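You operate a simulated robot arm through the tools that you are given. There is no shell and no other tool. Be economical: measure what you need, move in short steps, check, and stop when the job is done.

You run a simulated two-armed robot. Do the job below in one go: nothing can be reset, and whatever is moved stays where it is left.

Task
Throw the rotten apple in the compost bin and wipe up its stain.
Fine: it lies in the apple tray; use the blue sponge and put it back; push the tray in. Where these are worked on the way, their far stop is far enough and under half their travel is too little: apple tray. What is to be rubbed or washed off counts as gone when no trace of it is left.
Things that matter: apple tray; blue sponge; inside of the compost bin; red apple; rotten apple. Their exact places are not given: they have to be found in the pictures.

It is judged by the outcome, as a careful person would: the job done as asked, and still so three seconds after it is handed in. It fails if anything else is knocked over, pushed out of place, dropped, spilled or broken.

Robot
Two 7-joint arms with two-finger grippers on one trunk, hanging from a carriage that runs on a gantry, over the field with the corners [-239.9, 58.9], [-239.9, -59.1], [10.1, -59], [10.1, 59] (x, y) and turns from -350 to 338 degrees about z. Base frame: it is fixed where the carriage stands at the start and does not move with it; the origin is on the floor, on the carriage's upright axis, x ahead of it, y to its left, z up. Lengths are in cm, angles in degrees, forces in N, time in s.
The left shoulder is at the start at [0, 23.6, 137.4], the right one opposite. With the tool pointing down near the work surface each hand reaches from about 10 to 62 cm from the robot's upright axis, wherever it stands, measured 20 degrees to its own side. Places, roughly: apple tray [80, -20, 60]; inside of the compost bin [80, -60, 40]. Payload 3.43 kg a hand.
The TCP of each hand is the grasp point between the finger pads, 3 cm short of the fingertips. In the tool frame z runs along the fingers and y along their closing line. Largest opening 10.4 cm; the body of the gripper starts 5.7 cm behind the TCP.
Orientation is told as [roll, pitch, yaw] about the base's x, y, z axes, in that order, counted from this pose: with the fingers straight down and closing along the base's y, the tool's x points along the base's -x, its y along +y and its z along -z.

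Tools
- The arms move only by the tool arm_command. It takes "left_targets", "right_targets" or both (then of equal length, played together; a hand with none holds still); each is a list of rows, each a list of 7 numbers: the shift along the tool's x, y, z in units of 100 mm (1.0 is 100 mm), then the turn, a rotation vector about the tool's x, y, z in units of 120 degrees (1.0 is 120 degrees), then the gripper command, from -1 (fully open) to 1 (shut), values between in proportion. In form: [[x, y, z, rx, ry, rz, claw], ...]. A call has 1 to 20 rows; each row is the pose to reach, as a shift and turn from the pose commanded when the call began, along the tool's axes at that moment. A call with a number of a shift or a turn outside -1 to 1 is refused whole. A row lasts 0.2 s, in which the tool goes at most 5 cm and 8.6 degrees; a call with a longer step from one row to the next is refused whole, and so is a gripper value outside its range. Where a pose cannot be reached the arm comes as near as it can. A force on the tool above 90 N (or 10 N above the force at the start of the call, whichever is more), or a blocked arm, ends the call early, and 0.2 s more pass. Each finger travels about 4.5 cm/s and halts on what it meets, pressing with about 33 N; the grip force reading is that of the motor and also rises with nothing between the fingers. The clock runs only during rows and for 0.2 s after the last one: add rows that repeat a pose to give the fingers time. The reply holds the time, the measured pose of the TCP, the force on the tool along the base axes, the opening and the grip force, in the units named above and with some noise, with the torque about the TCP (base axes, N m) and any sound that the robot's microphone picked up.
- Cameras (640 x 400 px; columns grow to the right, rows downward): "scene" is now at [26.97, -1.48, 148.73]; the picture's right is [-0.30, -0.95, 0.00], its down [-0.85, 0.27, -0.44] and it looks along [0.42, -0.13, -0.90] (base axes); focal length 286 px, centre (320, 200). "left" rides on the left gripper at [6.7, -1.8, -9] in its tool frame; the picture's right is [0.25, 0.97, 0.00], its down [-0.73, 0.19, -0.66] and it looks along [-0.63, 0.17, 0.75] (tool axes); focal length 218 px, centre (320, 200). "right" rides on the right gripper at [6.7, 1.8, -9] in its tool frame; the picture's right is [-0.25, 0.97, 0.00], its down [-0.73, -0.19, -0.66] and it looks along [-0.64, -0.17, 0.75] (tool axes); focal length 218 px, centre (320, 200).
- camera(camera): a new picture of that camera. It takes no simulated time.
- raise_lower(by): slides the trunk up (or, below 0, down) by that many cm; the arms and the scene camera ride with it, the base frame stays. It gives what a move gives, with no picture.
- base_move(legs): drives the robot by 1 to 6 legs, each [ahead, left, turn to the left] in cm, cm and degrees, along the robot's own axes; the way and the turn of a leg run together, so that a leg with both is an arc; at most 150 cm and 180 degrees a leg. The arms and the cameras ride along, it lands a little off, and it stops where it bumps. It keeps to its track: a leg is cut to what the track allows. It gives what a move gives.
- turn_head(pan, tilt): turns the head with the scene camera to pan (to the left, within 86 degrees either way) and tilt (down, from -29 to 69), counted from straight ahead of the robot. It gives what a move gives.
- pixel_to_xyz(camera, pixels): for up to 12 pixels [column, row] of the newest picture of that camera ("zoom" is the newest enlarged one), the place [x, y, z] in the base frame of the surface seen there, good to about 0.2 cm, but the place of the scene camera against the robot may be out by one fixed shift of up to 1.2 cm in any direction. It takes no simulated time.
- enlarge(camera, box): a new picture of the part [left, top, right, bottom] of that camera's present view, enlarged. It takes no simulated time.
- job_done(): hands the job in; it is judged then, once.

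Go step by step. Measure first, check grasps and placings, and put right what went wrong. The budget is 80 turns and 62 pictures, counting those below and the enlarged ones. Unless the task says otherwise, let go and move clear before handing in, and close with one line.

The tools are called after ">>>" as a command line: name --argument value ..., lists and objects as JSON in quotes. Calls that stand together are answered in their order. arm_command: Moves the arms, as the interface text tells. Its arguments: {"type":"object","properties":{"left_targets":{"type":"array"},"right_targets":{"type":"array"}},"required":[]} The other tools are called the same way: raise_lower (by) slides the trunk up or down; base_move (legs) drives the base; turn_head (pan, tilt) turns the head that bears the scene camera; camera (camera) takes a picture; pixel_to_xyz (camera, pixels) gives the place of the surface under pixels of a picture; enlarge (camera, box) takes an enlarged picture of a part of a camera's view; job_done () hands the job in.

At the start:

```text
time_s: 0.0
left_ee_pos: [65.1, 10.04, 106.65]
left_tcp_rot: [0.0, -0.1, 0.0]
left_wrist_force: [0.0, 0.0, -0.9]
left_wrist_torque: [0.03, 0.01, 0.0]
left_finger_gap: 10.4
left_finger_force: 0.0
right_ee_pos: [36.83, -30.32, 99.98]
right_tcp_rot: [0.0, 0.1, 0.1]
right_wrist_force: [-0.2, -0.2, -0.1]
right_wrist_torque: [0.0, -0.02, -0.01]
right_finger_gap: 10.39
right_finger_force: 0.1
trunk travel left (down, up): [-60.4, 3.6]
robot x, y, heading: [0.24, -0.01, 0.1]
head pan, tilt: [-17.4, 63.6]
```

scene: 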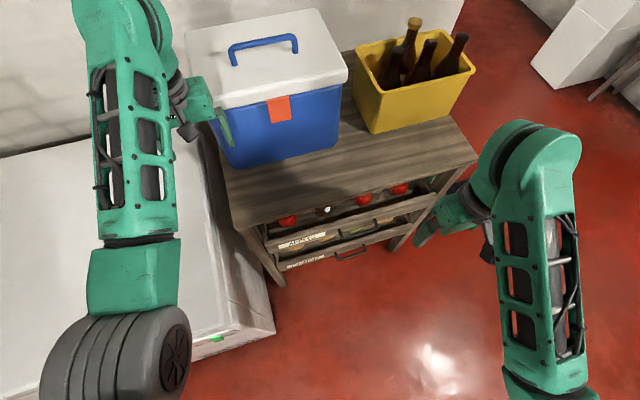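
right: 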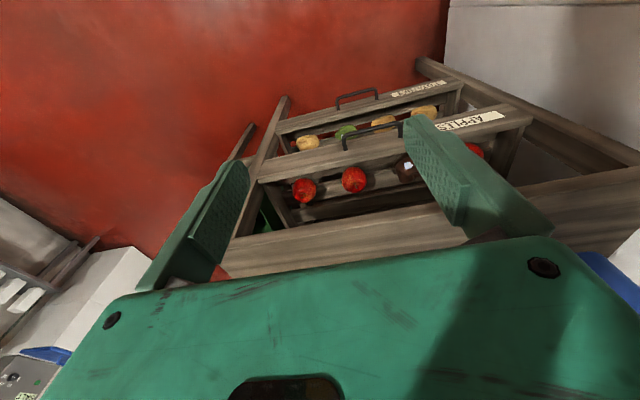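
left: 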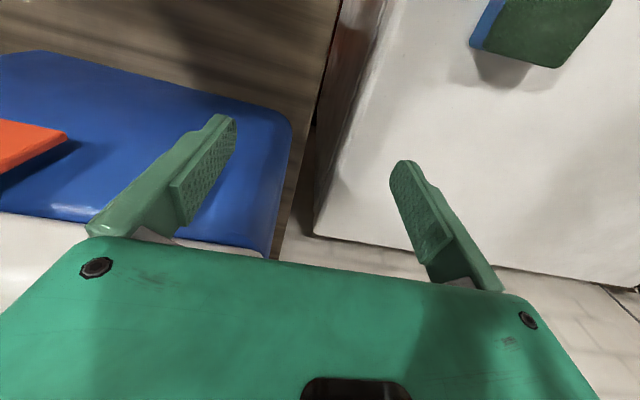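

The apple tray (red apples near pixels 290,220 to 400,188 in the scene) stands partly open, and a sponge seems to lie on the white chest (left picture, 545,30). I measure these first.

>>> pixel_to_xyz --camera "scene" --pixels '[[288, 220], [326, 209], [362, 198], [400, 188], [300, 242], [340, 232], [380, 222], [350, 180], [240, 225], [470, 160], [350, 253], [433, 178]]'

>>> pixel_to_xyz --camera "left" --pixels '[[550, 30], [495, 20], [590, 20], [500, 100], [340, 220], [540, 65], [483, 48]]'

>>> pixel_to_xyz --camera "right" --pixels '[[304, 190], [354, 179], [405, 165], [475, 150], [345, 143], [398, 125], [300, 165], [480, 120], [340, 100], [370, 92], [265, 220], [330, 200]]'

>>> turn_head --pan -50 --tilt 45

>>> camera --camera "scene"

```text
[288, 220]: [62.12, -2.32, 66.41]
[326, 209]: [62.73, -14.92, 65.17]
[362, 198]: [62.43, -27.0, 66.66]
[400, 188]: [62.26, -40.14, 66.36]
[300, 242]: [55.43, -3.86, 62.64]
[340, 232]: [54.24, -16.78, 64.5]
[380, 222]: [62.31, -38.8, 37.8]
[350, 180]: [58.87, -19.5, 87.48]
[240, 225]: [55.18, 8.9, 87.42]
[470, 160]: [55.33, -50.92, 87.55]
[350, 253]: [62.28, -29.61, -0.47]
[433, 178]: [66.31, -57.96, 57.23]
```

```text
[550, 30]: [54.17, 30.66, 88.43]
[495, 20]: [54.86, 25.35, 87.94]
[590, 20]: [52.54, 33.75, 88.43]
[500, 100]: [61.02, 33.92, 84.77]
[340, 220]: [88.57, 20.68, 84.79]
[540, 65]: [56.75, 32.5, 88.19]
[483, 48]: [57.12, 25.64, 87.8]
```

```text
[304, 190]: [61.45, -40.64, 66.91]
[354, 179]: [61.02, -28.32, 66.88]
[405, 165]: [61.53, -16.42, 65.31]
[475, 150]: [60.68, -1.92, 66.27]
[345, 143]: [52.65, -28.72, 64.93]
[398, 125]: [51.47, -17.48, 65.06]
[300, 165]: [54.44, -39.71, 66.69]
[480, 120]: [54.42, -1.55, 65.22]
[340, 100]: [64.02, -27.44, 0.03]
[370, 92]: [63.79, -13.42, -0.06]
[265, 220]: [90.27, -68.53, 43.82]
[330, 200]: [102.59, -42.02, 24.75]
```

```text
time_s: 1.0
left_ee_pos: [65.1, 10.08, 106.51]
left_tcp_rot: [-0.1, 0.0, 0.0]
left_wrist_force: [0.7, -0.6, 0.8]
left_wrist_torque: [0.01, 0.01, 0.02]
left_finger_gap: 10.39
left_finger_force: 0.1
right_ee_pos: [36.81, -30.39, 100.0]
right_tcp_rot: [0.0, -0.1, -0.1]
right_wrist_force: [-0.1, -0.6, 0.0]
right_wrist_torque: [-0.03, -0.03, 0.0]
right_finger_gap: 10.38
right_finger_force: 0.1
trunk travel left (down, up): [-60.4, 3.6]
robot x, y, heading: [-0.3, -0.13, 0.1]
head pan, tilt: [-50.0, 45.0]
```

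```text
58 pictures are left
```

scene: 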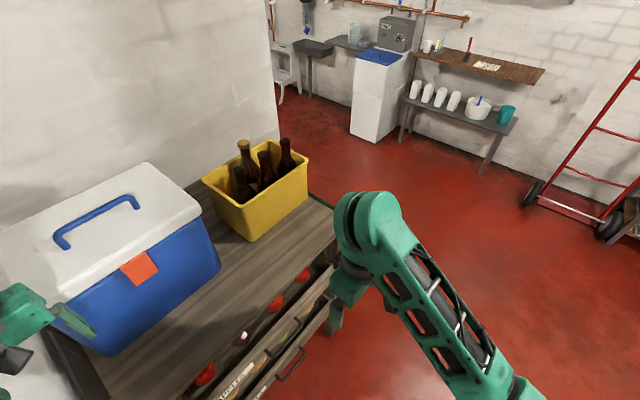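

The tray front is at about x 53, z 65, mostly shut under the table top (edge at z 87); the sponge is near [54,30,88]. I back off and go right to see the compost bin.

>>> base_move --legs '[[-40, 0, 0], [0, -45, 0]]'

>>> turn_head --pan 0 --tilt 40

>>> camera --camera "scene"

>>> camera --camera "right"

```text
time_s: 5.8
left_ee_pos: [24.59, -35.04, 106.58]
left_tcp_rot: [-0.1, 0.0, 0.0]
left_wrist_force: [0.2, -0.5, 0.0]
left_wrist_torque: [0.0, -0.02, -0.03]
left_finger_gap: 10.39
left_finger_force: 0.1
right_ee_pos: [-3.81, -75.48, 99.93]
right_tcp_rot: [-0.1, 0.0, -0.1]
right_wrist_force: [-0.9, -0.7, -0.5]
right_wrist_torque: [0.01, 0.0, 0.02]
right_finger_gap: 10.39
right_finger_force: 0.0
trunk travel left (down, up): [-60.4, 3.6]
robot x, y, heading: [-40.36, -45.26, -0.1]
head pan, tilt: [-50.0, 45.0]
```

```text
time_s: 7.0
left_ee_pos: [24.62, -35.12, 106.55]
left_tcp_rot: [-0.1, -0.2, -0.1]
left_wrist_force: [-0.2, -0.6, 0.0]
left_wrist_torque: [-0.05, 0.03, 0.02]
left_finger_gap: 10.38
left_finger_force: 0.1
right_ee_pos: [-3.88, -75.56, 99.96]
right_tcp_rot: [0.0, 0.0, -0.1]
right_wrist_force: [-0.5, 0.1, 0.0]
right_wrist_torque: [0.03, 0.02, -0.01]
right_finger_gap: 10.41
right_finger_force: 0.0
trunk travel left (down, up): [-60.4, 3.6]
robot x, y, heading: [-40.45, -44.79, -0.3]
head pan, tilt: [0.0, 40.0]
```

```text
57 pictures are left
```

scene: 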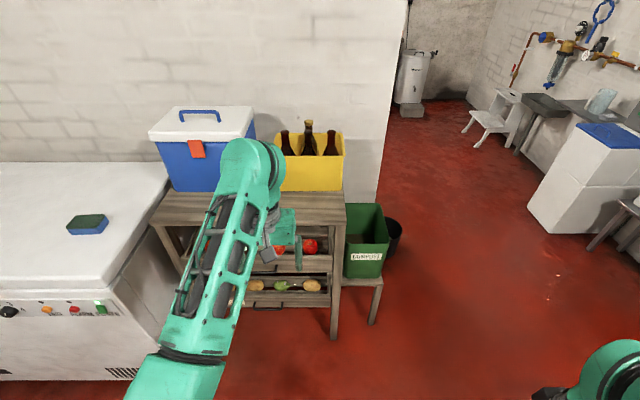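

```text
56 pictures are left
```

right: 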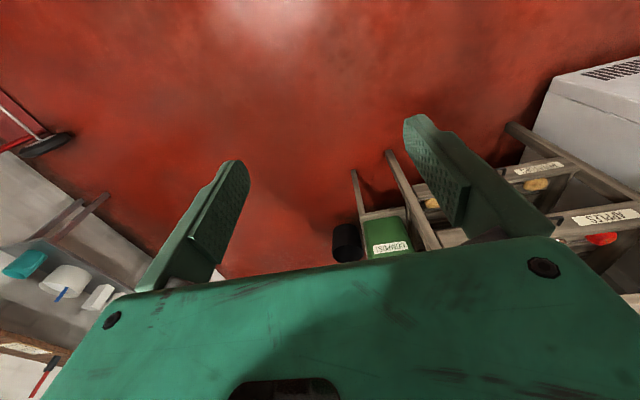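

The green compost bin is at pixels 345-390,203-277, on a low stool; the sponge (blue with green top) is at 88,224. I measure bin and sponge.

>>> enlarge --camera "scene" --box '[300, 180, 420, 300]'

>>> pixel_to_xyz --camera "scene" --pixels '[[347, 205], [380, 204], [391, 240], [345, 245], [365, 225], [365, 258], [76, 216], [105, 215], [68, 230], [102, 230], [88, 222], [310, 246]]'

```text
3.33 times, centred on (360, 240) of scene
```

zoom: 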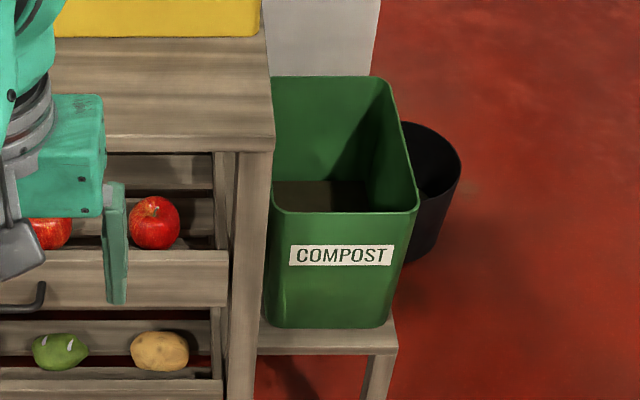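

```text
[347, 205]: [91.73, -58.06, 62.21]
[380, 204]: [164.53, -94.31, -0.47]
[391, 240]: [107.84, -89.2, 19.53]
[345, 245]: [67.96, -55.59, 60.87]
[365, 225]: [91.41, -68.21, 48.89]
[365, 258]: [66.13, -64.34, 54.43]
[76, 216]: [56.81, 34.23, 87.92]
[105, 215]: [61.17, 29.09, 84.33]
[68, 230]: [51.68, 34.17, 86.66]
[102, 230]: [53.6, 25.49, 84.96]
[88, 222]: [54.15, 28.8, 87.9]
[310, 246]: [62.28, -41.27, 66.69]
```

>>> pixel_to_xyz --camera "zoom" --pixels '[[275, 212], [412, 213], [374, 82], [276, 82], [320, 195], [400, 150], [270, 150], [255, 140], [342, 255], [12, 308], [40, 300], [200, 262]]'

>>> enlarge --camera "scene" --box '[60, 200, 120, 240]'

```text
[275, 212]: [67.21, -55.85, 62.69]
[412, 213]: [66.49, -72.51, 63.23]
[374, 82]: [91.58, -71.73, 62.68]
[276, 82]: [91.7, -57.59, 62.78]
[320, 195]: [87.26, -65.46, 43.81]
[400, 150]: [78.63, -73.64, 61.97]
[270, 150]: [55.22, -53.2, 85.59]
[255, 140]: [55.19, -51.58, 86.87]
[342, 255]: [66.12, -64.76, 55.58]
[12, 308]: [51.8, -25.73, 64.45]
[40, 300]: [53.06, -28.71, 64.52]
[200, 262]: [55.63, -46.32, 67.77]
```

```text
10.00 times, centred on (90, 220) of scene
```

zoom: 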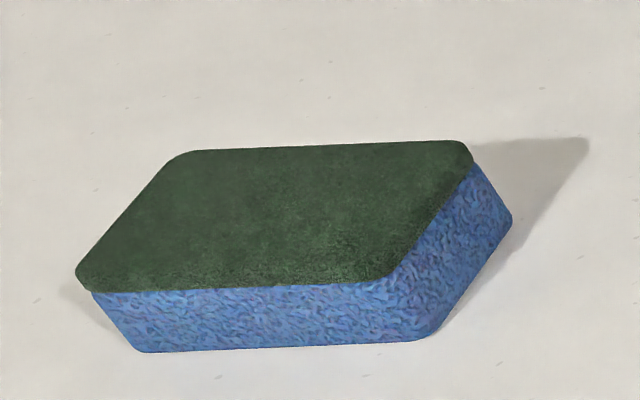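

The bin mouth spans x 66-92, y -57..-73, rim z 62.7, so its centre is about [79,-65]. I pull the left hand back, out of the way, then go before the tray.

>>> arm_command --left_targets '[[0.3, 0, 0, 0, 0, 0, -1], [0.7, 0, 0, 0, 0, 0, -1], [1, 0, 0, 0, 0, 0, -1]]'

>>> arm_command --left_targets '[[0.3, 0.2, 0, 0, 0, 0, -1], [0.7, 0.4, 0, 0, 0, 0, -1], [1, 0.6, 0, 0, 0, 0, -1]]'

>>> base_move --legs '[[0, 40, 0], [33, 0, 0]]'

>>> turn_head --pan -15 --tilt 60

>>> camera --camera "scene"

>>> camera --camera "right"

```text
time_s: 7.8
left_ee_pos: [14.46, -35.06, 106.19]
left_tcp_rot: [0.0, 0.4, 0.0]
left_wrist_force: [0.3, 0.0, -1.4]
left_wrist_torque: [0.02, 0.02, 0.0]
left_finger_gap: 10.39
left_finger_force: 0.1
right_ee_pos: [-3.83, -75.5, 100.07]
right_tcp_rot: [0.0, 0.0, -0.1]
right_wrist_force: [0.4, -0.3, 0.0]
right_wrist_torque: [-0.01, -0.01, -0.01]
right_finger_gap: 10.39
right_finger_force: 0.1
trunk travel left (down, up): [-60.4, 3.6]
robot x, y, heading: [-40.56, -45.38, -0.4]
head pan, tilt: [0.0, 40.0]
```

```text
time_s: 8.6
left_ee_pos: [5.65, -29.24, 104.92]
left_tcp_rot: [-0.2, -0.2, -0.1]
left_wrist_force: [0.3, -0.3, 0.4]
left_wrist_torque: [0.01, 0.0, 0.03]
left_finger_gap: 10.4
left_finger_force: 0.0
left hand out of reach, approached as far as the arm can: row 3
right_ee_pos: [-3.76, -75.4, 100.11]
right_tcp_rot: [0.0, -0.1, -0.1]
right_wrist_force: [1.2, 0.2, -0.2]
right_wrist_torque: [0.04, 0.03, 0.01]
right_finger_gap: 10.41
right_finger_force: 0.0
trunk travel left (down, up): [-60.4, 3.6]
robot x, y, heading: [-40.63, -44.91, -0.3]
head pan, tilt: [0.0, 40.0]
```

```text
time_s: 12.9
left_ee_pos: [38.67, 10.58, 105.02]
left_tcp_rot: [-0.1, -0.1, -0.2]
left_wrist_force: [-0.3, 0.0, -0.1]
left_wrist_torque: [0.0, -0.01, 0.01]
left_finger_gap: 10.4
left_finger_force: 0.0
right_ee_pos: [28.91, -35.38, 100.02]
right_tcp_rot: [0.1, 0.0, -0.2]
right_wrist_force: [-0.5, 0.2, 0.3]
right_wrist_torque: [-0.02, 0.01, 0.02]
right_finger_gap: 10.41
right_finger_force: 0.1
trunk travel left (down, up): [-60.4, 3.6]
robot x, y, heading: [-7.55, -4.89, -0.1]
head pan, tilt: [0.0, 40.0]
```

```text
time_s: 13.7
left_ee_pos: [38.68, 10.67, 104.96]
left_tcp_rot: [-0.1, -0.1, -0.1]
left_wrist_force: [0.5, 1.1, 0.1]
left_wrist_torque: [-0.01, 0.0, 0.0]
left_finger_gap: 10.41
left_finger_force: 0.1
right_ee_pos: [28.86, -35.57, 100.0]
right_tcp_rot: [0.1, 0.0, -0.3]
right_wrist_force: [0.2, 0.6, -0.2]
right_wrist_torque: [-0.01, 0.03, 0.02]
right_finger_gap: 10.38
right_finger_force: 0.1
trunk travel left (down, up): [-60.4, 3.6]
robot x, y, heading: [-7.44, -5.32, -0.2]
head pan, tilt: [-15.0, 60.0]
```

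```text
53 pictures are left
```

scene: 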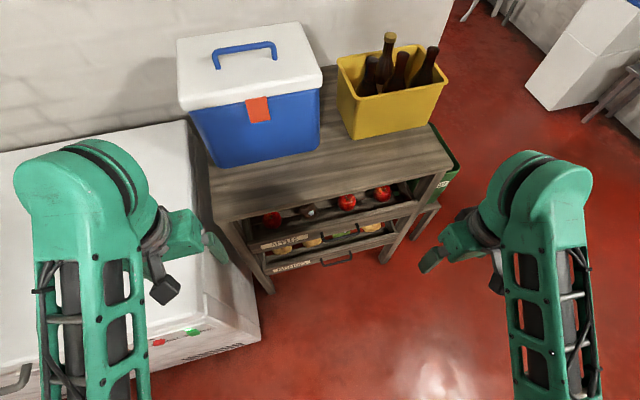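

```text
52 pictures are left
```

right: 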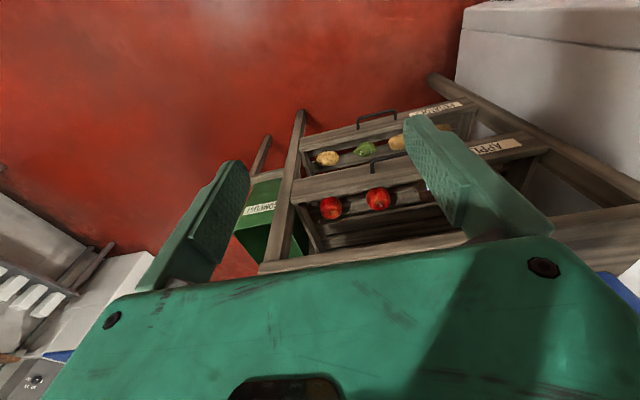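

The tray handle is small here (scene about 340,230); I enlarge it.

>>> enlarge --camera "scene" --box '[220, 170, 440, 290]'

```text
2.91 times, centred on (330, 230) of scene
```

zoom: 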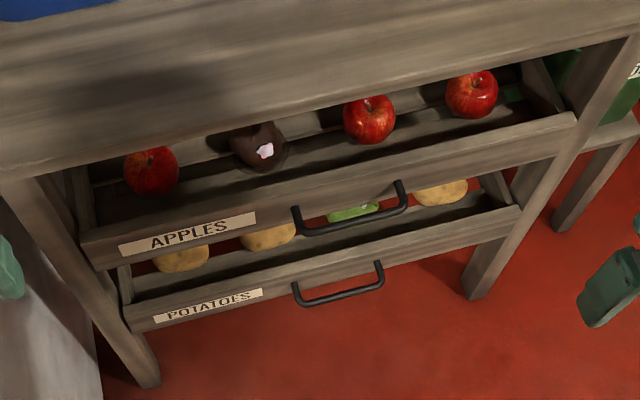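

>>> pixel_to_xyz --camera "zoom" --pixels '[[310, 231], [350, 222], [392, 212], [298, 212], [402, 185], [345, 190], [340, 178], [83, 235], [575, 115], [260, 150], [300, 130], [345, 296]]'

>>> pixel_to_xyz --camera "right" --pixels '[[373, 166], [375, 161], [400, 153], [383, 158], [345, 170], [330, 206], [377, 198], [362, 121]]'

```text
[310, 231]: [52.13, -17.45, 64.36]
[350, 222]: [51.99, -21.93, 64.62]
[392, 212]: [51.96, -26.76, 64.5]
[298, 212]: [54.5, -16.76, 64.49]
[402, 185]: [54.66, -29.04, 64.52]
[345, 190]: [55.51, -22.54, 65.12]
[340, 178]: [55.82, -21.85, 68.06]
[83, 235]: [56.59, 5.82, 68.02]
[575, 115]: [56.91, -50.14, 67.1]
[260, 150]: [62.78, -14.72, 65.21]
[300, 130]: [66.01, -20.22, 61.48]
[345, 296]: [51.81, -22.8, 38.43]
```

```text
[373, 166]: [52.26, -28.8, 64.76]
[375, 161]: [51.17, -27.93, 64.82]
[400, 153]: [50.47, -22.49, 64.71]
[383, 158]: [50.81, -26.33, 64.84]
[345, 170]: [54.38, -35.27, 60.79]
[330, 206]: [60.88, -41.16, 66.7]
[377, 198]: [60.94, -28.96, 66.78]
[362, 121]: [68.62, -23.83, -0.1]
```

The wrist camera puts the handle bar at about x 51.2, y -22.5, z 64.3 and the panel at x 54.3 (scene camera reads about 1.2 too far in x); the rotten apple is the dark one near y -15. I yaw the right hand so that it closes in the vertical plane, and lift the left one.

>>> arm_command --right_targets '[[0, 0, 0, 0, 0, 0.07, -1], [0, 0, 0, 0, 0, 0.14, -1], [0, 0, 0, 0, 0, 0.21, -1], [0, 0, 0, 0, 0, 0.28, -1], [0, 0, 0, 0, 0, 0.35, -1], [0, 0, 0, 0, 0, 0.42, -1], [0, 0, 0, 0, 0, 0.49, -0.8], [0, 0, 0, 0, 0, 0.56, -0.5], [0, 0, 0, 0, 0, 0.63, -0.2], [0, 0, 0, 0, 0, 0.7, 0], [0, 0, 0, 0, 0, 0.75, 0.2]]' --left_targets '[[0, 0, -0.1, 0, 0, 0, -1], [0, 0, -0.2, 0, 0, 0, -1], [0, 0, -0.3, 0, 0, 0, -1], [0, 0, -0.4, 0, 0, 0, -1], [0, 0, -0.5, 0, 0, 0, -1], [0, 0, -0.6, 0, 0, 0, -1], [0, 0, -0.7, 0, 0, 0, -1], [0, 0, -0.8, 0, 0, 0, -1], [0, 0, -0.9, 0, 0, 0, -1], [0, 0, -1, 0, 0, 0, -1], [0, 0, -1, 0, 0, 0, -1]]'

>>> arm_command --right_targets '[[0, 0, 0.0, -0.07, 0, 0, 0.2], [0, 0, 0, -0.14, 0, 0, 0.2], [0, 0, 0, -0.21, 0, 0, 0.2], [0, 0, 0, -0.28, 0, 0, 0.2], [0, 0, 0, -0.35, 0, 0, 0.2], [0, 0, 0, -0.42, 0, 0, 0.2], [0, 0, 0, -0.46, 0, 0, 0.2], [0, 0, 0, -0.5, 0, 0, 0.2]]'

```text
time_s: 16.1
left_ee_pos: [43.98, 9.8, 111.56]
left_tcp_rot: [0.0, -0.1, -0.3]
left_wrist_force: [-0.3, -0.1, 0.2]
left_wrist_torque: [-0.02, -0.01, 0.0]
left_finger_gap: 10.4
left_finger_force: 0.0
left hand out of reach, approached as far as the arm can: row 1, 2, 3, 4, 5, 6, 7, 8, 9, 10, 11
right_ee_pos: [26.57, -42.81, 99.91]
right_tcp_rot: [0.1, 0.0, -89.4]
right_wrist_force: [0.5, -0.3, 0.7]
right_wrist_torque: [-0.01, 0.01, 0.0]
right_finger_gap: 4.14
right_finger_force: 0.0
right hand out of reach, approached as far as the arm can: row 10, 11
trunk travel left (down, up): [-60.4, 3.6]
robot x, y, heading: [-7.59, -5.21, -0.1]
head pan, tilt: [-15.0, 60.0]
```

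```text
time_s: 17.9
left_ee_pos: [43.81, 9.83, 111.58]
left_tcp_rot: [-0.2, -0.1, -0.2]
left_wrist_force: [0.1, 0.4, -0.4]
left_wrist_torque: [-0.03, -0.01, 0.04]
left_finger_gap: 10.38
left_finger_force: 0.1
right_ee_pos: [17.84, -50.68, 110.97]
right_tcp_rot: [48.0, 0.7, -89.2]
right_wrist_force: [-0.5, 0.5, 0.0]
right_wrist_torque: [0.04, 0.01, -0.03]
right_finger_gap: 4.17
right_finger_force: 0.0
right hand out of reach, approached as far as the arm can: row 1, 2, 3, 4, 5, 6, 7, 8
trunk travel left (down, up): [-60.4, 3.6]
robot x, y, heading: [-7.7, -5.15, -0.2]
head pan, tilt: [-15.0, 60.0]
```

The right hand now points 48 degrees forward, but this pose near the body is at the arm's limit. I lower the trunk and bring the hand forward, in tool axes (x=+y, z=forward-down).

>>> raise_lower --by -18

>>> arm_command --right_targets '[[0.3, 0, 0.2, 0, 0, 0, 0.2], [0.6, 0, 0.4, 0, 0, 0, 0.2], [0.8, 0, 0.6, -0.03, 0, 0, 0.2], [1.0, 0, 0.8, -0.06, 0, 0, 0.2], [1.0, 0, 1.0, -0.1, 0, 0, 0.2]]'

```text
time_s: 19.9
left_ee_pos: [43.96, 9.84, 93.62]
left_tcp_rot: [0.0, -0.2, -0.2]
left_wrist_force: [-0.5, 0.3, -0.2]
left_wrist_torque: [-0.02, -0.02, -0.04]
left_finger_gap: 10.38
left_finger_force: 0.1
right_ee_pos: [17.7, -50.64, 93.03]
right_tcp_rot: [48.0, 0.7, -89.2]
right_wrist_force: [-0.5, -0.5, 0.2]
right_wrist_torque: [-0.01, -0.02, -0.02]
right_finger_gap: 4.17
right_finger_force: 0.0
trunk travel left (down, up): [-42.4, 21.6]
robot x, y, heading: [-7.21, -4.98, -0.1]
head pan, tilt: [-15.0, 60.0]
```

```text
time_s: 21.1
left_ee_pos: [44.1, 9.88, 93.66]
left_tcp_rot: [-0.2, -0.2, -0.2]
left_wrist_force: [0.1, 0.9, 0.5]
left_wrist_torque: [0.0, -0.01, 0.01]
left_finger_gap: 10.39
left_finger_force: 0.1
right_ee_pos: [16.81, -48.06, 96.78]
right_tcp_rot: [51.0, 1.3, -88.4]
right_wrist_force: [-0.3, 0.7, 0.6]
right_wrist_torque: [0.02, -0.02, 0.03]
right_finger_gap: 4.13
right_finger_force: 0.1
right hand out of reach, approached as far as the arm can: row 1, 2, 3, 4, 5
trunk travel left (down, up): [-42.4, 21.6]
robot x, y, heading: [-7.92, -4.91, 0.0]
head pan, tilt: [-15.0, 60.0]
```

The hand did not come nearer, so this yaw sits at a joint limit. I untilt and will try the opposite yaw.

>>> arm_command --right_targets '[[0, 0, 0, 0.07, 0, 0, 0.2], [0, 0, 0, 0.14, 0, 0, 0.2], [0, 0, 0, 0.21, 0, 0, 0.2], [0, 0, 0, 0.28, 0, 0, 0.2], [0, 0, 0, 0.35, 0, 0, 0.2], [0, 0, 0, 0.42, 0, 0, 0.2]]'

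```text
time_s: 22.5
left_ee_pos: [44.01, 9.83, 93.65]
left_tcp_rot: [-0.1, -0.2, -0.1]
left_wrist_force: [-1.0, 0.7, 0.1]
left_wrist_torque: [0.0, 0.04, 0.01]
left_finger_gap: 10.42
left_finger_force: 0.0
right_ee_pos: [17.39, -47.41, 83.9]
right_tcp_rot: [1.7, 0.2, -88.4]
right_wrist_force: [0.8, 0.2, 0.5]
right_wrist_torque: [0.01, -0.03, 0.01]
right_finger_gap: 4.15
right_finger_force: 0.0
right hand out of reach, approached as far as the arm can: row 3, 4, 5, 6
trunk travel left (down, up): [-42.4, 21.6]
robot x, y, heading: [-7.88, -5.15, 0.1]
head pan, tilt: [-15.0, 60.0]
```

The commanded pose follows the reached one. Now I yaw back through 0 to +90 while moving inward and forward.

>>> arm_command --right_targets '[[0.1, 0, 0, 0, 0, -0.07, 0.2], [0.2, 0.1, 0, 0, 0, -0.14, 0.2], [0.3, 0.2, 0, 0, 0, -0.21, 0.2], [0.4, 0.3, 0, 0, 0, -0.28, 0.2], [0.5, 0.4, 0, 0, 0, -0.35, 0.2], [0.6, 0.5, 0, 0, 0, -0.42, 0.2], [0.7, 0.6, 0, 0, 0, -0.49, 0.2], [0.8, 0.7, 0, 0, 0, -0.56, 0.2], [0.9, 0.8, 0, 0, 0, -0.63, 0.2], [1, 0.9, 0, 0, 0, -0.7, 0.2], [1, 1, 0, 0, 0, -0.74, 0.2]]'

>>> arm_command --right_targets '[[0, 0, 0, 0, 0, -0.07, 0.2], [0, 0, 0, 0, 0, -0.14, 0.2], [0, 0, 0, 0, 0, -0.21, 0.2], [0, 0, 0, 0, 0, -0.28, 0.2], [0, 0, 0, 0, 0, -0.35, 0.2], [0, 0, 0, 0, 0, -0.42, 0.2], [0, 0, 0, 0, 0, -0.49, 0.2], [0, 0, 0, 0, 0, -0.56, 0.2], [0, 0, 0, 0, 0, -0.63, 0.2], [0, 0, 0, 0, 0, -0.7, 0.2], [0, 0, 0, 0, 0, -0.75, 0.2]]'

```text
time_s: 24.9
left_ee_pos: [43.97, 9.84, 93.61]
left_tcp_rot: [0.0, -0.3, -0.3]
left_wrist_force: [-0.7, -1.1, -0.4]
left_wrist_torque: [0.03, 0.04, -0.02]
left_finger_gap: 10.39
left_finger_force: 0.1
right_ee_pos: [27.0, -37.27, 83.12]
right_tcp_rot: [1.3, -0.9, 0.5]
right_wrist_force: [-0.4, 0.5, -0.6]
right_wrist_torque: [0.01, 0.03, 0.0]
right_finger_gap: 4.15
right_finger_force: 0.1
right hand out of reach, approached as far as the arm can: row 1, 2, 3, 4, 5, 6, 7, 8, 9, 10, 11
trunk travel left (down, up): [-42.4, 21.6]
robot x, y, heading: [-7.71, -5.02, -0.2]
head pan, tilt: [-15.0, 60.0]
```

```text
time_s: 27.3
left_ee_pos: [43.99, 9.75, 93.45]
left_tcp_rot: [-0.1, -0.3, -0.2]
left_wrist_force: [-0.1, -0.2, 0.2]
left_wrist_torque: [0.01, -0.01, 0.0]
left_finger_gap: 10.39
left_finger_force: 0.0
right_ee_pos: [26.99, -37.17, 83.02]
right_tcp_rot: [-0.7, -1.3, 90.6]
right_wrist_force: [-0.3, -0.9, -0.1]
right_wrist_torque: [-0.02, 0.02, 0.0]
right_finger_gap: 4.16
right_finger_force: 0.0
trunk travel left (down, up): [-42.4, 21.6]
robot x, y, heading: [-7.91, -4.78, -0.1]
head pan, tilt: [-15.0, 60.0]
```

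Yaw +90 works without trouble. I tilt forward 30 degrees (turn about +tool x) while moving left and forward, then check.

>>> arm_command --right_targets '[[-0.2, 0, 0, 0.05, 0, 0, 0.2], [-0.4, 0, 0, 0.1, 0, 0, 0.2], [-0.6, 0, 0, 0.15, 0, 0, 0.2], [-0.8, 0, 0, 0.2, 0, 0, 0.2], [-1, 0, 0, 0.25, 0, 0, 0.2]]'

>>> arm_command --right_targets '[[-0.1, 0, 0, 0.05, 0, 0, 0.2], [-0.2, 0, 0, 0.1, 0, 0, 0.2], [-0.3, 0, 0, 0.15, 0, 0, 0.2], [-0.4, 0, 0, 0.2, 0, 0, 0.2], [-0.47, 0, 0, 0.25, 0, 0, 0.2]]'

>>> camera --camera "right"

```text
time_s: 28.5
left_ee_pos: [43.89, 9.88, 93.52]
left_tcp_rot: [-0.1, 0.0, -0.3]
left_wrist_force: [-0.3, -0.3, -0.2]
left_wrist_torque: [0.0, -0.04, 0.0]
left_finger_gap: 10.39
left_finger_force: 0.1
right_ee_pos: [26.82, -27.14, 83.38]
right_tcp_rot: [-30.8, -1.5, 90.4]
right_wrist_force: [-0.3, -0.3, 0.0]
right_wrist_torque: [0.01, 0.01, -0.01]
right_finger_gap: 4.14
right_finger_force: 0.0
trunk travel left (down, up): [-42.4, 21.6]
robot x, y, heading: [-7.49, -4.79, -0.1]
head pan, tilt: [-15.0, 60.0]
```

```text
time_s: 29.7
left_ee_pos: [43.87, 9.85, 93.61]
left_tcp_rot: [-0.1, -0.1, -0.2]
left_wrist_force: [0.9, 0.9, -0.1]
left_wrist_torque: [-0.04, 0.02, 0.0]
left_finger_gap: 10.38
left_finger_force: 0.1
right_ee_pos: [26.93, -22.4, 83.35]
right_tcp_rot: [-60.6, -1.5, 90.4]
right_wrist_force: [0.3, 0.5, -0.1]
right_wrist_torque: [-0.03, -0.01, -0.01]
right_finger_gap: 4.16
right_finger_force: 0.1
trunk travel left (down, up): [-42.4, 21.6]
robot x, y, heading: [-7.72, -5.44, -0.1]
head pan, tilt: [-15.0, 60.0]
```

```text
50 pictures are left
```

right: 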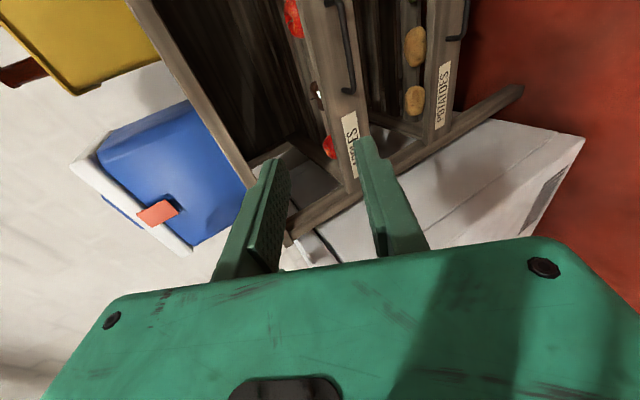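

Reached, tilt 60. The tray handle runs from (328,5) to (350,92) in this picture; I measure it.

>>> pixel_to_xyz --camera "right" --pixels '[[343, 25], [347, 50], [351, 75], [340, 10], [330, 30], [331, 60], [349, 90]]'

>>> enlarge --camera "right" --box '[260, 0, 420, 100]'

```text
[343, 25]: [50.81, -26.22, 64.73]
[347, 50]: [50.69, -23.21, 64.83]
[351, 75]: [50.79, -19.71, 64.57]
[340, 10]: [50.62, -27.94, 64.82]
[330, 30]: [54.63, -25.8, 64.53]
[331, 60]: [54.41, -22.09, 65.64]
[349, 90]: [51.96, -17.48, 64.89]
```

```text
4.00 times, centred on (340, 50) of right
```

zoom: 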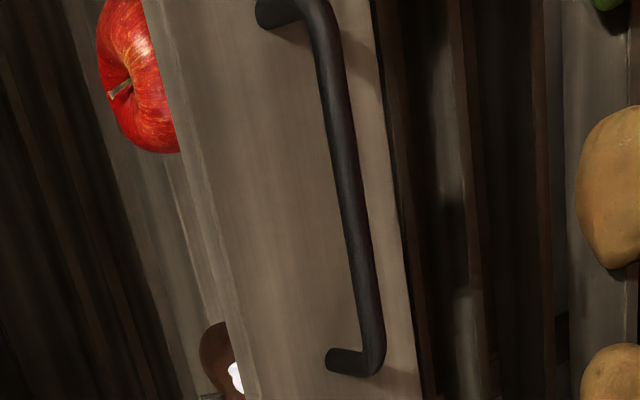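

Bar centre is about [51.2,-22.5,64.4]. I move to a stand-off 8 cm short of it along the finger line.

>>> arm_command --right_targets '[[0, 0.1, 0.25, 0, 0, 0, 0.2], [0, 0.2, 0.5, 0, 0, 0, 0.2], [0, 0.3, 0.75, 0, 0, 0, 0.2], [0, 0.45, 1, 0, 0, 0, 0.2]]'

>>> arm_command --right_targets '[[0, 0, 0.25, 0, 0, 0, 0.2], [0, 0, 0.5, 0, 0, 0, 0.2], [0, 0, 0.8, 0, 0, 0, 0.2], [0, 0, 1, 0, 0, 0, 0.2], [0, 0, 1, 0, 0, 0, 0.2]]'

>>> camera --camera "right"

```text
time_s: 30.7
left_ee_pos: [43.94, 9.91, 93.47]
left_tcp_rot: [-0.1, -0.2, -0.1]
left_wrist_force: [-0.2, 0.2, 0.8]
left_wrist_torque: [0.02, 0.0, 0.0]
left_finger_gap: 10.39
left_finger_force: 0.0
right_ee_pos: [33.48, -22.21, 74.65]
right_tcp_rot: [-60.6, -1.4, 90.4]
right_wrist_force: [0.7, -0.4, 0.0]
right_wrist_torque: [-0.01, 0.0, 0.0]
right_finger_gap: 4.14
right_finger_force: 0.1
trunk travel left (down, up): [-42.4, 21.6]
robot x, y, heading: [-7.54, -5.38, -0.3]
head pan, tilt: [-15.0, 60.0]
```

```text
time_s: 31.9
left_ee_pos: [43.85, 9.92, 93.51]
left_tcp_rot: [-0.1, -0.2, -0.2]
left_wrist_force: [-0.4, -0.1, -0.6]
left_wrist_torque: [-0.01, -0.01, 0.01]
left_finger_gap: 10.39
left_finger_force: 0.0
right_ee_pos: [41.99, -22.21, 69.64]
right_tcp_rot: [-60.5, -1.3, 90.5]
right_wrist_force: [0.7, -0.1, 0.2]
right_wrist_torque: [0.0, -0.01, -0.03]
right_finger_gap: 4.16
right_finger_force: 0.1
trunk travel left (down, up): [-42.4, 21.6]
robot x, y, heading: [-7.39, -4.75, -0.2]
head pan, tilt: [-15.0, 60.0]
```

```text
48 pictures are left
```

right: 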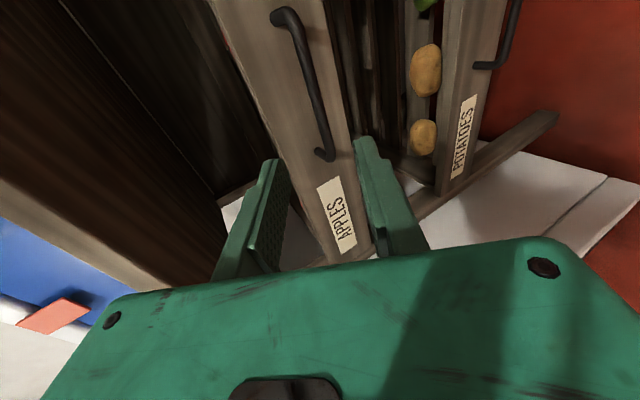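

Lined up: the bar lies 9 cm ahead along the fingers. I advance and close.

>>> arm_command --right_targets '[[0, 0, 0.2, 0, 0, 0, 0.2], [0, 0, 0.4, 0, 0, 0, 0.2], [0, 0, 0.6, 0, 0, 0, 0.2], [0, 0, 0.75, 0, 0, 0, 0.2], [0, 0, 0.88, 0, 0, 0, 0.2], [0, 0, 0.88, 0, 0, 0, 0.6], [0, 0, 0.88, 0, 0, 0, 1], [0, 0, 0.88, 0, 0, 0, 1], [0, 0, 0.88, 0, 0, 0, 1], [0, 0, 0.88, 0, 0, 0, 1]]'

>>> camera --camera "right"

```text
time_s: 34.1
left_ee_pos: [43.92, 9.85, 93.59]
left_tcp_rot: [-0.2, -0.2, -0.3]
left_wrist_force: [-0.3, 0.5, -0.9]
left_wrist_torque: [0.01, 0.02, 0.02]
left_finger_gap: 10.36
left_finger_force: 0.0
right_ee_pos: [49.79, -22.02, 65.25]
right_tcp_rot: [-60.5, -1.2, 90.3]
right_wrist_force: [3.5, -0.3, -5.0]
right_wrist_torque: [-0.88, 0.05, 0.4]
right_finger_gap: 0.95
right_finger_force: 43.4
trunk travel left (down, up): [-42.4, 21.6]
robot x, y, heading: [-7.55, -4.59, 0.1]
head pan, tilt: [-15.0, 60.0]
```

```text
47 pictures are left
```

right: 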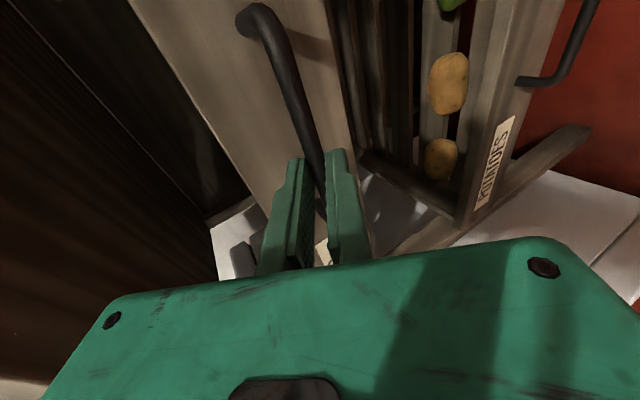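

The bar is held (gap 0.95, between the pads). I pull straight back 10 cm along -x.

>>> arm_command --right_targets '[[0, 0.1, -0.174, 0, 0, 0, 1], [0, 0.2, -0.348, 0, 0, 0, 1], [0, 0.295, -0.522, 0, 0, 0, 1], [0, 0.393, -0.696, 0, 0, 0, 1], [0, 0.491, -0.871, 0, 0, 0, 1]]'

>>> arm_command --right_targets '[[0, 0.1, -0.174, 0, 0, 0, 1], [0, 0.2, -0.348, 0, 0, 0, 1], [0, 0.295, -0.522, 0, 0, 0, 1], [0, 0.393, -0.696, 0, 0, 0, 1], [0, 0.491, -0.871, 0, 0, 0, 1]]'

>>> camera --camera "scene"

```text
time_s: 35.3
left_ee_pos: [43.91, 9.94, 93.52]
left_tcp_rot: [0.0, 0.0, -0.1]
left_wrist_force: [1.1, 1.7, -0.3]
left_wrist_torque: [0.04, 0.02, 0.0]
left_finger_gap: 10.43
left_finger_force: 0.1
right_ee_pos: [39.7, -21.92, 65.25]
right_tcp_rot: [-60.4, -1.4, 90.5]
right_wrist_force: [-2.7, 3.9, -7.2]
right_wrist_torque: [-0.88, 0.07, 0.43]
right_finger_gap: 0.97
right_finger_force: 43.3
trunk travel left (down, up): [-42.4, 21.6]
robot x, y, heading: [-7.92, -4.97, -0.1]
head pan, tilt: [-15.0, 60.0]
```

```text
time_s: 36.5
left_ee_pos: [43.88, 9.86, 93.49]
left_tcp_rot: [0.0, 0.0, -0.2]
left_wrist_force: [0.4, -0.3, -0.1]
left_wrist_torque: [-0.02, -0.01, 0.0]
left_finger_gap: 10.36
left_finger_force: 0.2
right_ee_pos: [29.4, -21.94, 65.28]
right_tcp_rot: [-60.4, -1.4, 90.5]
right_wrist_force: [-2.3, 6.6, -13.6]
right_wrist_torque: [-0.85, 0.12, 0.36]
right_finger_gap: 0.97
right_finger_force: 43.8
trunk travel left (down, up): [-42.4, 21.6]
robot x, y, heading: [-7.41, -5.34, -0.3]
head pan, tilt: [-15.0, 60.0]
```

```text
46 pictures are left
```

scene: 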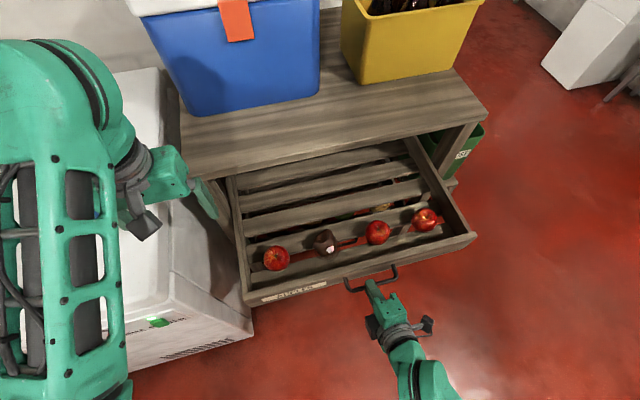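

The tray has come out 20 cm smoothly. I pull a bit further, looking for its stop.

>>> arm_command --right_targets '[[0, 0.074, -0.131, 0, 0, 0, 1], [0, 0.147, -0.261, 0, 0, 0, 1], [0, 0.221, -0.392, 0, 0, 0, 1], [0, 0.295, -0.522, 0, 0, 0, 1], [0, 0.369, -0.653, 0, 0, 0, 1]]'

>>> camera --camera "scene"

```text
time_s: 37.7
left_ee_pos: [43.88, 9.96, 93.52]
left_tcp_rot: [0.0, 0.0, -0.2]
left_wrist_force: [-0.7, 0.4, -0.2]
left_wrist_torque: [0.0, -0.01, 0.02]
left_finger_gap: 10.41
left_finger_force: 0.1
right_ee_pos: [22.01, -22.02, 65.16]
right_tcp_rot: [-60.5, -1.3, 90.4]
right_wrist_force: [-0.4, 7.0, -20.1]
right_wrist_torque: [-0.63, 0.25, 0.81]
right_finger_gap: 0.98
right_finger_force: 42.9
trunk travel left (down, up): [-42.4, 21.6]
robot x, y, heading: [-7.89, -5.18, -0.1]
head pan, tilt: [-15.0, 60.0]
```

```text
45 pictures are left
```

scene: 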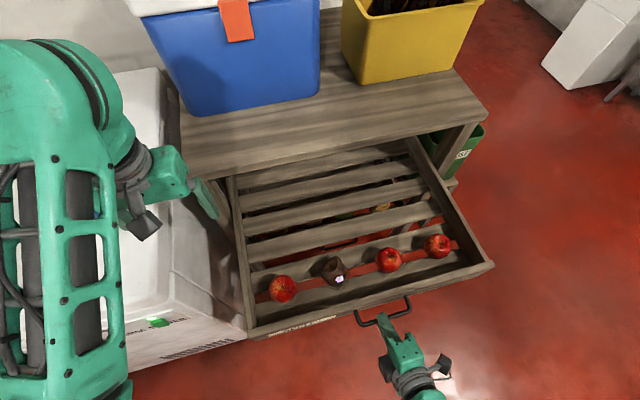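

The tray is out 28 cm with all apples in the open (rotten one at 335,270); this suffices. I let go, back off and look.

>>> arm_command --right_targets '[[0, 0, 0, 0, 0, 0, 0.6], [0, 0, 0, 0, 0, 0, 0.2], [0, 0, 0, 0, 0, 0, 0.2], [0, 0, 0, 0, 0, 0, 0.2], [0, 0, -0.15, 0, 0, 0, 0.2], [0, 0, -0.3, 0, 0, 0, 0.2], [0, 0, -0.5, 0, 0, 0, 0.2], [0, 0, -0.7, 0, 0, 0, 0.2]]'

>>> enlarge --camera "scene" --box '[220, 180, 500, 355]'

```text
time_s: 39.5
left_ee_pos: [43.97, 9.91, 93.59]
left_tcp_rot: [-0.1, -0.2, -0.2]
left_wrist_force: [-0.6, -0.6, 0.2]
left_wrist_torque: [0.03, 0.01, 0.04]
left_finger_gap: 10.38
left_finger_force: 0.0
right_ee_pos: [16.25, -22.26, 68.9]
right_tcp_rot: [-60.6, -1.3, 90.4]
right_wrist_force: [0.4, 0.3, 0.8]
right_wrist_torque: [-0.01, -0.01, 0.01]
right_finger_gap: 4.16
right_finger_force: 0.2
trunk travel left (down, up): [-42.4, 21.6]
robot x, y, heading: [-7.35, -5.3, -0.2]
head pan, tilt: [-15.0, 60.0]
```

```text
2.29 times, centred on (360, 268) of scene
```

zoom: 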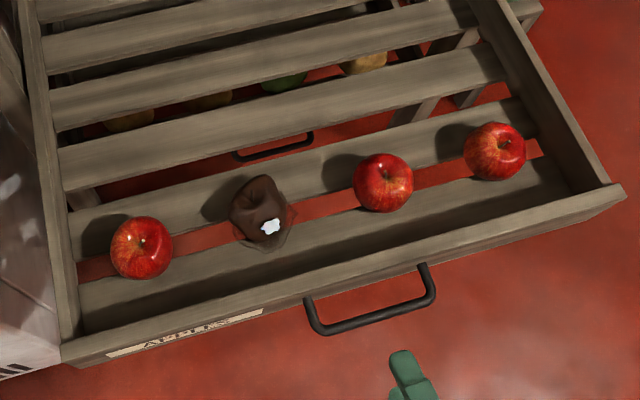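

The apples sit over a gap between slats; a damp stain shows around the dark apple (265,225). I measure.

>>> pixel_to_xyz --camera "zoom" --pixels '[[250, 195], [245, 215], [271, 227], [285, 242], [140, 245], [383, 180], [200, 265], [200, 300], [330, 290], [220, 215], [310, 190], [272, 190]]'

```text
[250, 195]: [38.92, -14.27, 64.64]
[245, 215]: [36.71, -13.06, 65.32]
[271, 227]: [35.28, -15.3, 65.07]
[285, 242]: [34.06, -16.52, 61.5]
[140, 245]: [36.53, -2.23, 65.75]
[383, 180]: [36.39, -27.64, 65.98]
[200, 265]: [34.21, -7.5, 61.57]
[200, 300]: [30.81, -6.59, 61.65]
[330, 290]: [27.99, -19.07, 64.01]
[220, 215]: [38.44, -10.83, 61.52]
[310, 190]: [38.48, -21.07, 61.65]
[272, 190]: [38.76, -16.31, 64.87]
```

I lift the right hand 10 cm and turn the fingers back to vertical.

>>> arm_command --right_targets '[[0, -0.3, -0.17, 0, 0, 0, -0.2], [0, -0.6, -0.34, 0, 0, 0, -0.5], [0, -0.87, -0.49, 0, 0, 0, -1], [0, -0.87, -0.49, -0.07, 0, 0, -1], [0, -0.87, -0.49, -0.14, 0, 0, -1], [0, -0.87, -0.49, -0.21, 0, 0, -1], [0, -0.87, -0.49, -0.28, 0, 0, -1], [0, -0.87, -0.49, -0.35, 0, 0, -1], [0, -0.87, -0.49, -0.42, 0, 0, -1], [0, -0.87, -0.49, -0.49, 0, 0, -1], [0, -0.87, -0.49, -0.505, 0, 0, -1]]'

```text
time_s: 41.9
left_ee_pos: [44.07, 9.87, 93.59]
left_tcp_rot: [-0.2, -0.3, -0.3]
left_wrist_force: [0.0, 0.3, -0.7]
left_wrist_torque: [-0.03, 0.0, -0.01]
left_finger_gap: 10.4
left_finger_force: 0.0
right_ee_pos: [16.18, -22.54, 78.82]
right_tcp_rot: [0.0, -1.3, 90.4]
right_wrist_force: [-1.2, -0.5, 0.1]
right_wrist_torque: [-0.02, -0.02, 0.01]
right_finger_gap: 10.41
right_finger_force: 0.1
right hand out of reach, approached as far as the arm can: row 1, 2, 3, 4, 5, 6
trunk travel left (down, up): [-42.4, 21.6]
robot x, y, heading: [-8.06, -5.12, -0.3]
head pan, tilt: [-15.0, 60.0]
```

Vertical now. I move over near the rotten apple.

>>> arm_command --right_targets '[[-0.15, -0.25, 0, 0, 0, 0, -1], [-0.3, -0.5, 0, 0, 0, 0, -1], [-0.45, -0.75, 0, 0, 0, 0, -1], [-0.55, -1, 0, 0, 0, 0, -1], [-0.55, -1, 0, 0, 0, 0, -1]]'

>>> camera --camera "right"

```text
time_s: 43.1
left_ee_pos: [43.99, 9.87, 93.52]
left_tcp_rot: [-0.1, -0.3, -0.3]
left_wrist_force: [0.3, 0.3, 0.3]
left_wrist_torque: [-0.03, 0.02, 0.0]
left_finger_gap: 10.41
left_finger_force: 0.1
right_ee_pos: [26.23, -16.9, 78.99]
right_tcp_rot: [0.0, -1.2, 90.4]
right_wrist_force: [0.2, 1.0, -0.3]
right_wrist_torque: [0.0, 0.0, 0.01]
right_finger_gap: 10.4
right_finger_force: 0.1
trunk travel left (down, up): [-42.4, 21.6]
robot x, y, heading: [-7.87, -5.33, -0.1]
head pan, tilt: [-15.0, 60.0]
```

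```text
43 pictures are left
```

right: 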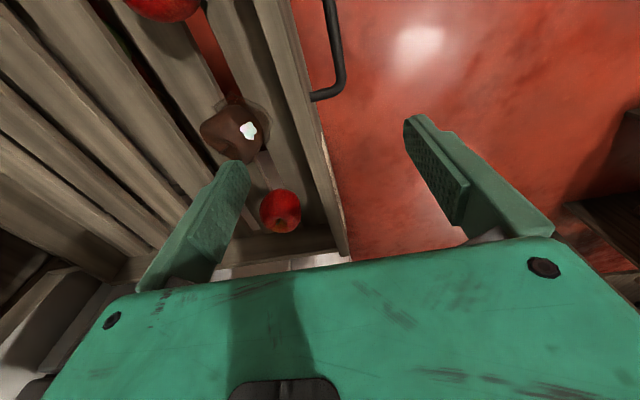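

>>> enlarge --camera "right" --box '[180, 70, 308, 150]'

>>> pixel_to_xyz --camera "right" --pixels '[[203, 130], [230, 112], [228, 130], [262, 130], [240, 160], [248, 130], [280, 210], [305, 150], [267, 112], [290, 90]]'

```text
5.00 times, centred on (244, 110) of right
```

zoom: 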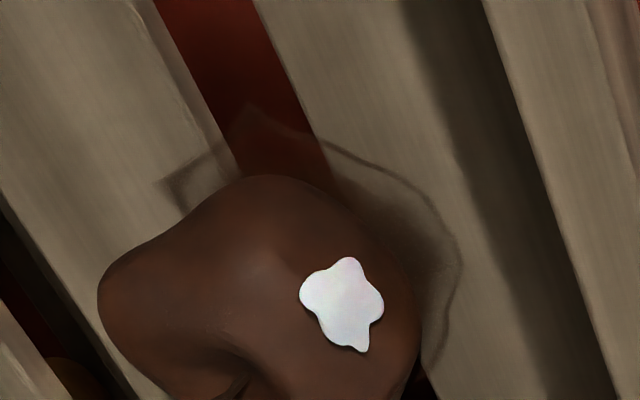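

```text
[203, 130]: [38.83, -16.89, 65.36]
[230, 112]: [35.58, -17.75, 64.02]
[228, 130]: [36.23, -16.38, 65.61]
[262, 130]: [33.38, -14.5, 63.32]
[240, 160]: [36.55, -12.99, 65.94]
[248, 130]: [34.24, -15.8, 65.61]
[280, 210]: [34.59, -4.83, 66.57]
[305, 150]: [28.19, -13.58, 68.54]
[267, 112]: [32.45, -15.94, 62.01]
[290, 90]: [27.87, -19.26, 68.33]
```

The rotten apple is centred about [36,-15,64], with the stain ring around it on two slats (z 61.7). I move above, then descend to z 65.

>>> arm_command --right_targets '[[-0.06, -0.3, 0, 0, 0, 0, -1], [-0.12, -0.6, 0, 0, 0, 0, -1], [-0.19, -0.97, 0, 0, 0, 0, -1], [-0.19, -0.97, 0.3, 0, 0, 0, -1], [-0.19, -0.97, 0.6, 0, 0, 0, -1], [-0.19, -0.97, 0.6, 0, 0, 0, -1]]'

>>> camera --camera "right"

```text
time_s: 44.5
left_ee_pos: [44.0, 9.91, 93.55]
left_tcp_rot: [-0.1, -0.2, -0.2]
left_wrist_force: [-0.4, 0.1, 0.2]
left_wrist_torque: [-0.03, -0.02, -0.01]
left_finger_gap: 10.42
left_finger_force: 0.0
right_ee_pos: [35.91, -14.81, 73.08]
right_tcp_rot: [0.1, -1.3, 90.4]
right_wrist_force: [-0.4, -0.4, 0.3]
right_wrist_torque: [0.04, -0.01, 0.0]
right_finger_gap: 10.39
right_finger_force: 0.0
trunk travel left (down, up): [-42.4, 21.6]
robot x, y, heading: [-7.73, -5.01, -0.3]
head pan, tilt: [-15.0, 60.0]
```

```text
41 pictures are left
```

right: 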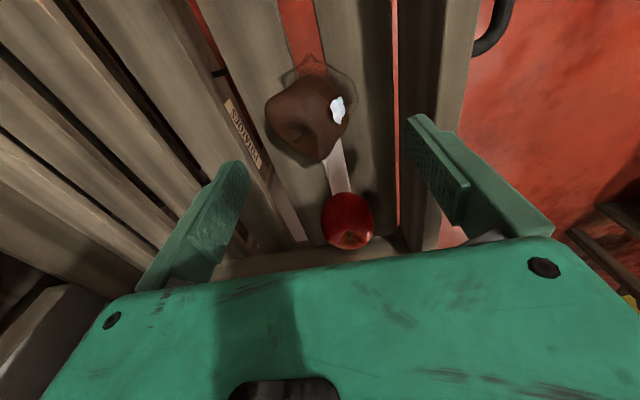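

The apple shows at (308,115), about 0.7 cm further in x than the hand. I correct, descend 8 cm and close.

>>> arm_command --right_targets '[[0.03, -0.07, 0.2, 0, 0, 0, -1], [0.04, -0.07, 0.4, 0, 0, 0, -1], [0.04, -0.07, 0.6, 0, 0, 0, -1], [0.04, -0.07, 0.8, 0, 0, 0, -1], [0.04, -0.07, 0.8, 0, 0, 0, -0.6], [0.04, -0.07, 0.8, 0, 0, 0, -0.2], [0.04, -0.07, 0.8, 0, 0, 0, 0.1], [0.04, -0.07, 0.8, 0, 0, 0, 0.2], [0.04, -0.07, 0.8, 0, 0, 0, 0.3], [0.04, -0.07, 0.8, 0, 0, 0, 0.3]]'

>>> camera --camera "right"

```text
time_s: 46.7
left_ee_pos: [44.1, 9.94, 93.57]
left_tcp_rot: [-0.2, -0.1, -0.2]
left_wrist_force: [0.7, -0.3, -0.4]
left_wrist_torque: [-0.01, 0.01, -0.02]
left_finger_gap: 10.38
left_finger_force: 0.1
right_ee_pos: [36.81, -14.94, 65.23]
right_tcp_rot: [-0.1, -1.4, 90.4]
right_wrist_force: [-1.6, 0.6, 34.9]
right_wrist_torque: [-0.32, 1.11, -0.17]
right_finger_gap: 5.9
right_finger_force: 33.3
trunk travel left (down, up): [-42.4, 21.6]
robot x, y, heading: [-7.8, -5.1, -0.1]
head pan, tilt: [-15.0, 60.0]
```

```text
40 pictures are left
```

right: 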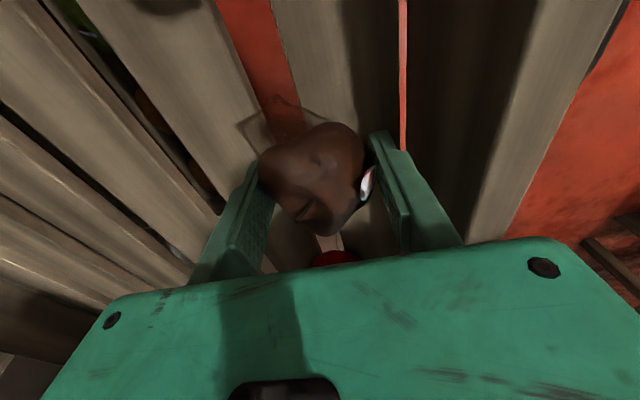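

The apple is gripped (5.9 cm, 33 N). I lift it.

>>> arm_command --right_targets '[[0, 0, -0.15, 0, 0, 0, 0.35], [0, 0, -0.4, 0, 0, 0, 0.35], [0, 0, -0.7, 0, 0, 0, 0.35], [0, 0, -1, 0, 0, 0, 0.35]]'

>>> camera --camera "right"

>>> enlarge --camera "scene" --box '[220, 180, 500, 355]'

```text
time_s: 47.7
left_ee_pos: [43.92, 9.81, 93.48]
left_tcp_rot: [0.1, -0.2, -0.2]
left_wrist_force: [0.5, -0.1, -0.2]
left_wrist_torque: [0.03, 0.01, -0.03]
left_finger_gap: 10.41
left_finger_force: 0.1
right_ee_pos: [36.58, -15.17, 74.88]
right_tcp_rot: [0.2, -1.4, 90.4]
right_wrist_force: [0.6, 0.0, -1.0]
right_wrist_torque: [0.02, -0.03, 0.01]
right_finger_gap: 5.93
right_finger_force: 32.9
trunk travel left (down, up): [-42.4, 21.6]
robot x, y, heading: [-7.87, -5.22, -0.3]
head pan, tilt: [-15.0, 60.0]
```

```text
39 pictures are left
```

right: 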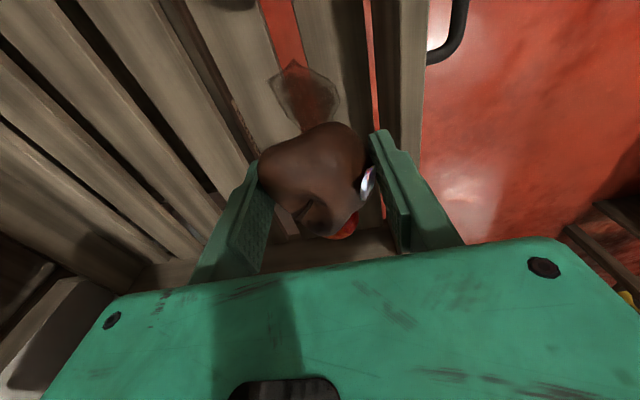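

```text
2.29 times, centred on (360, 268) of scene
```

zoom: 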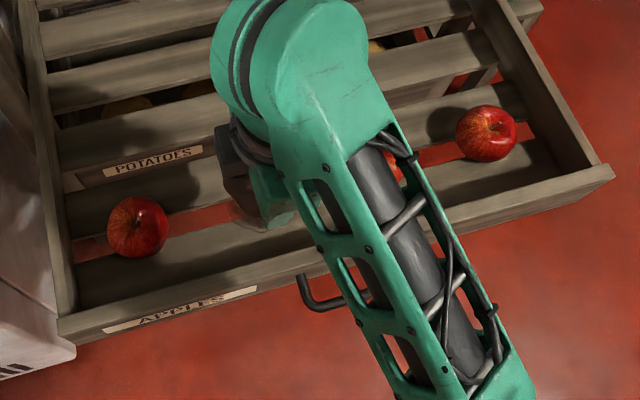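

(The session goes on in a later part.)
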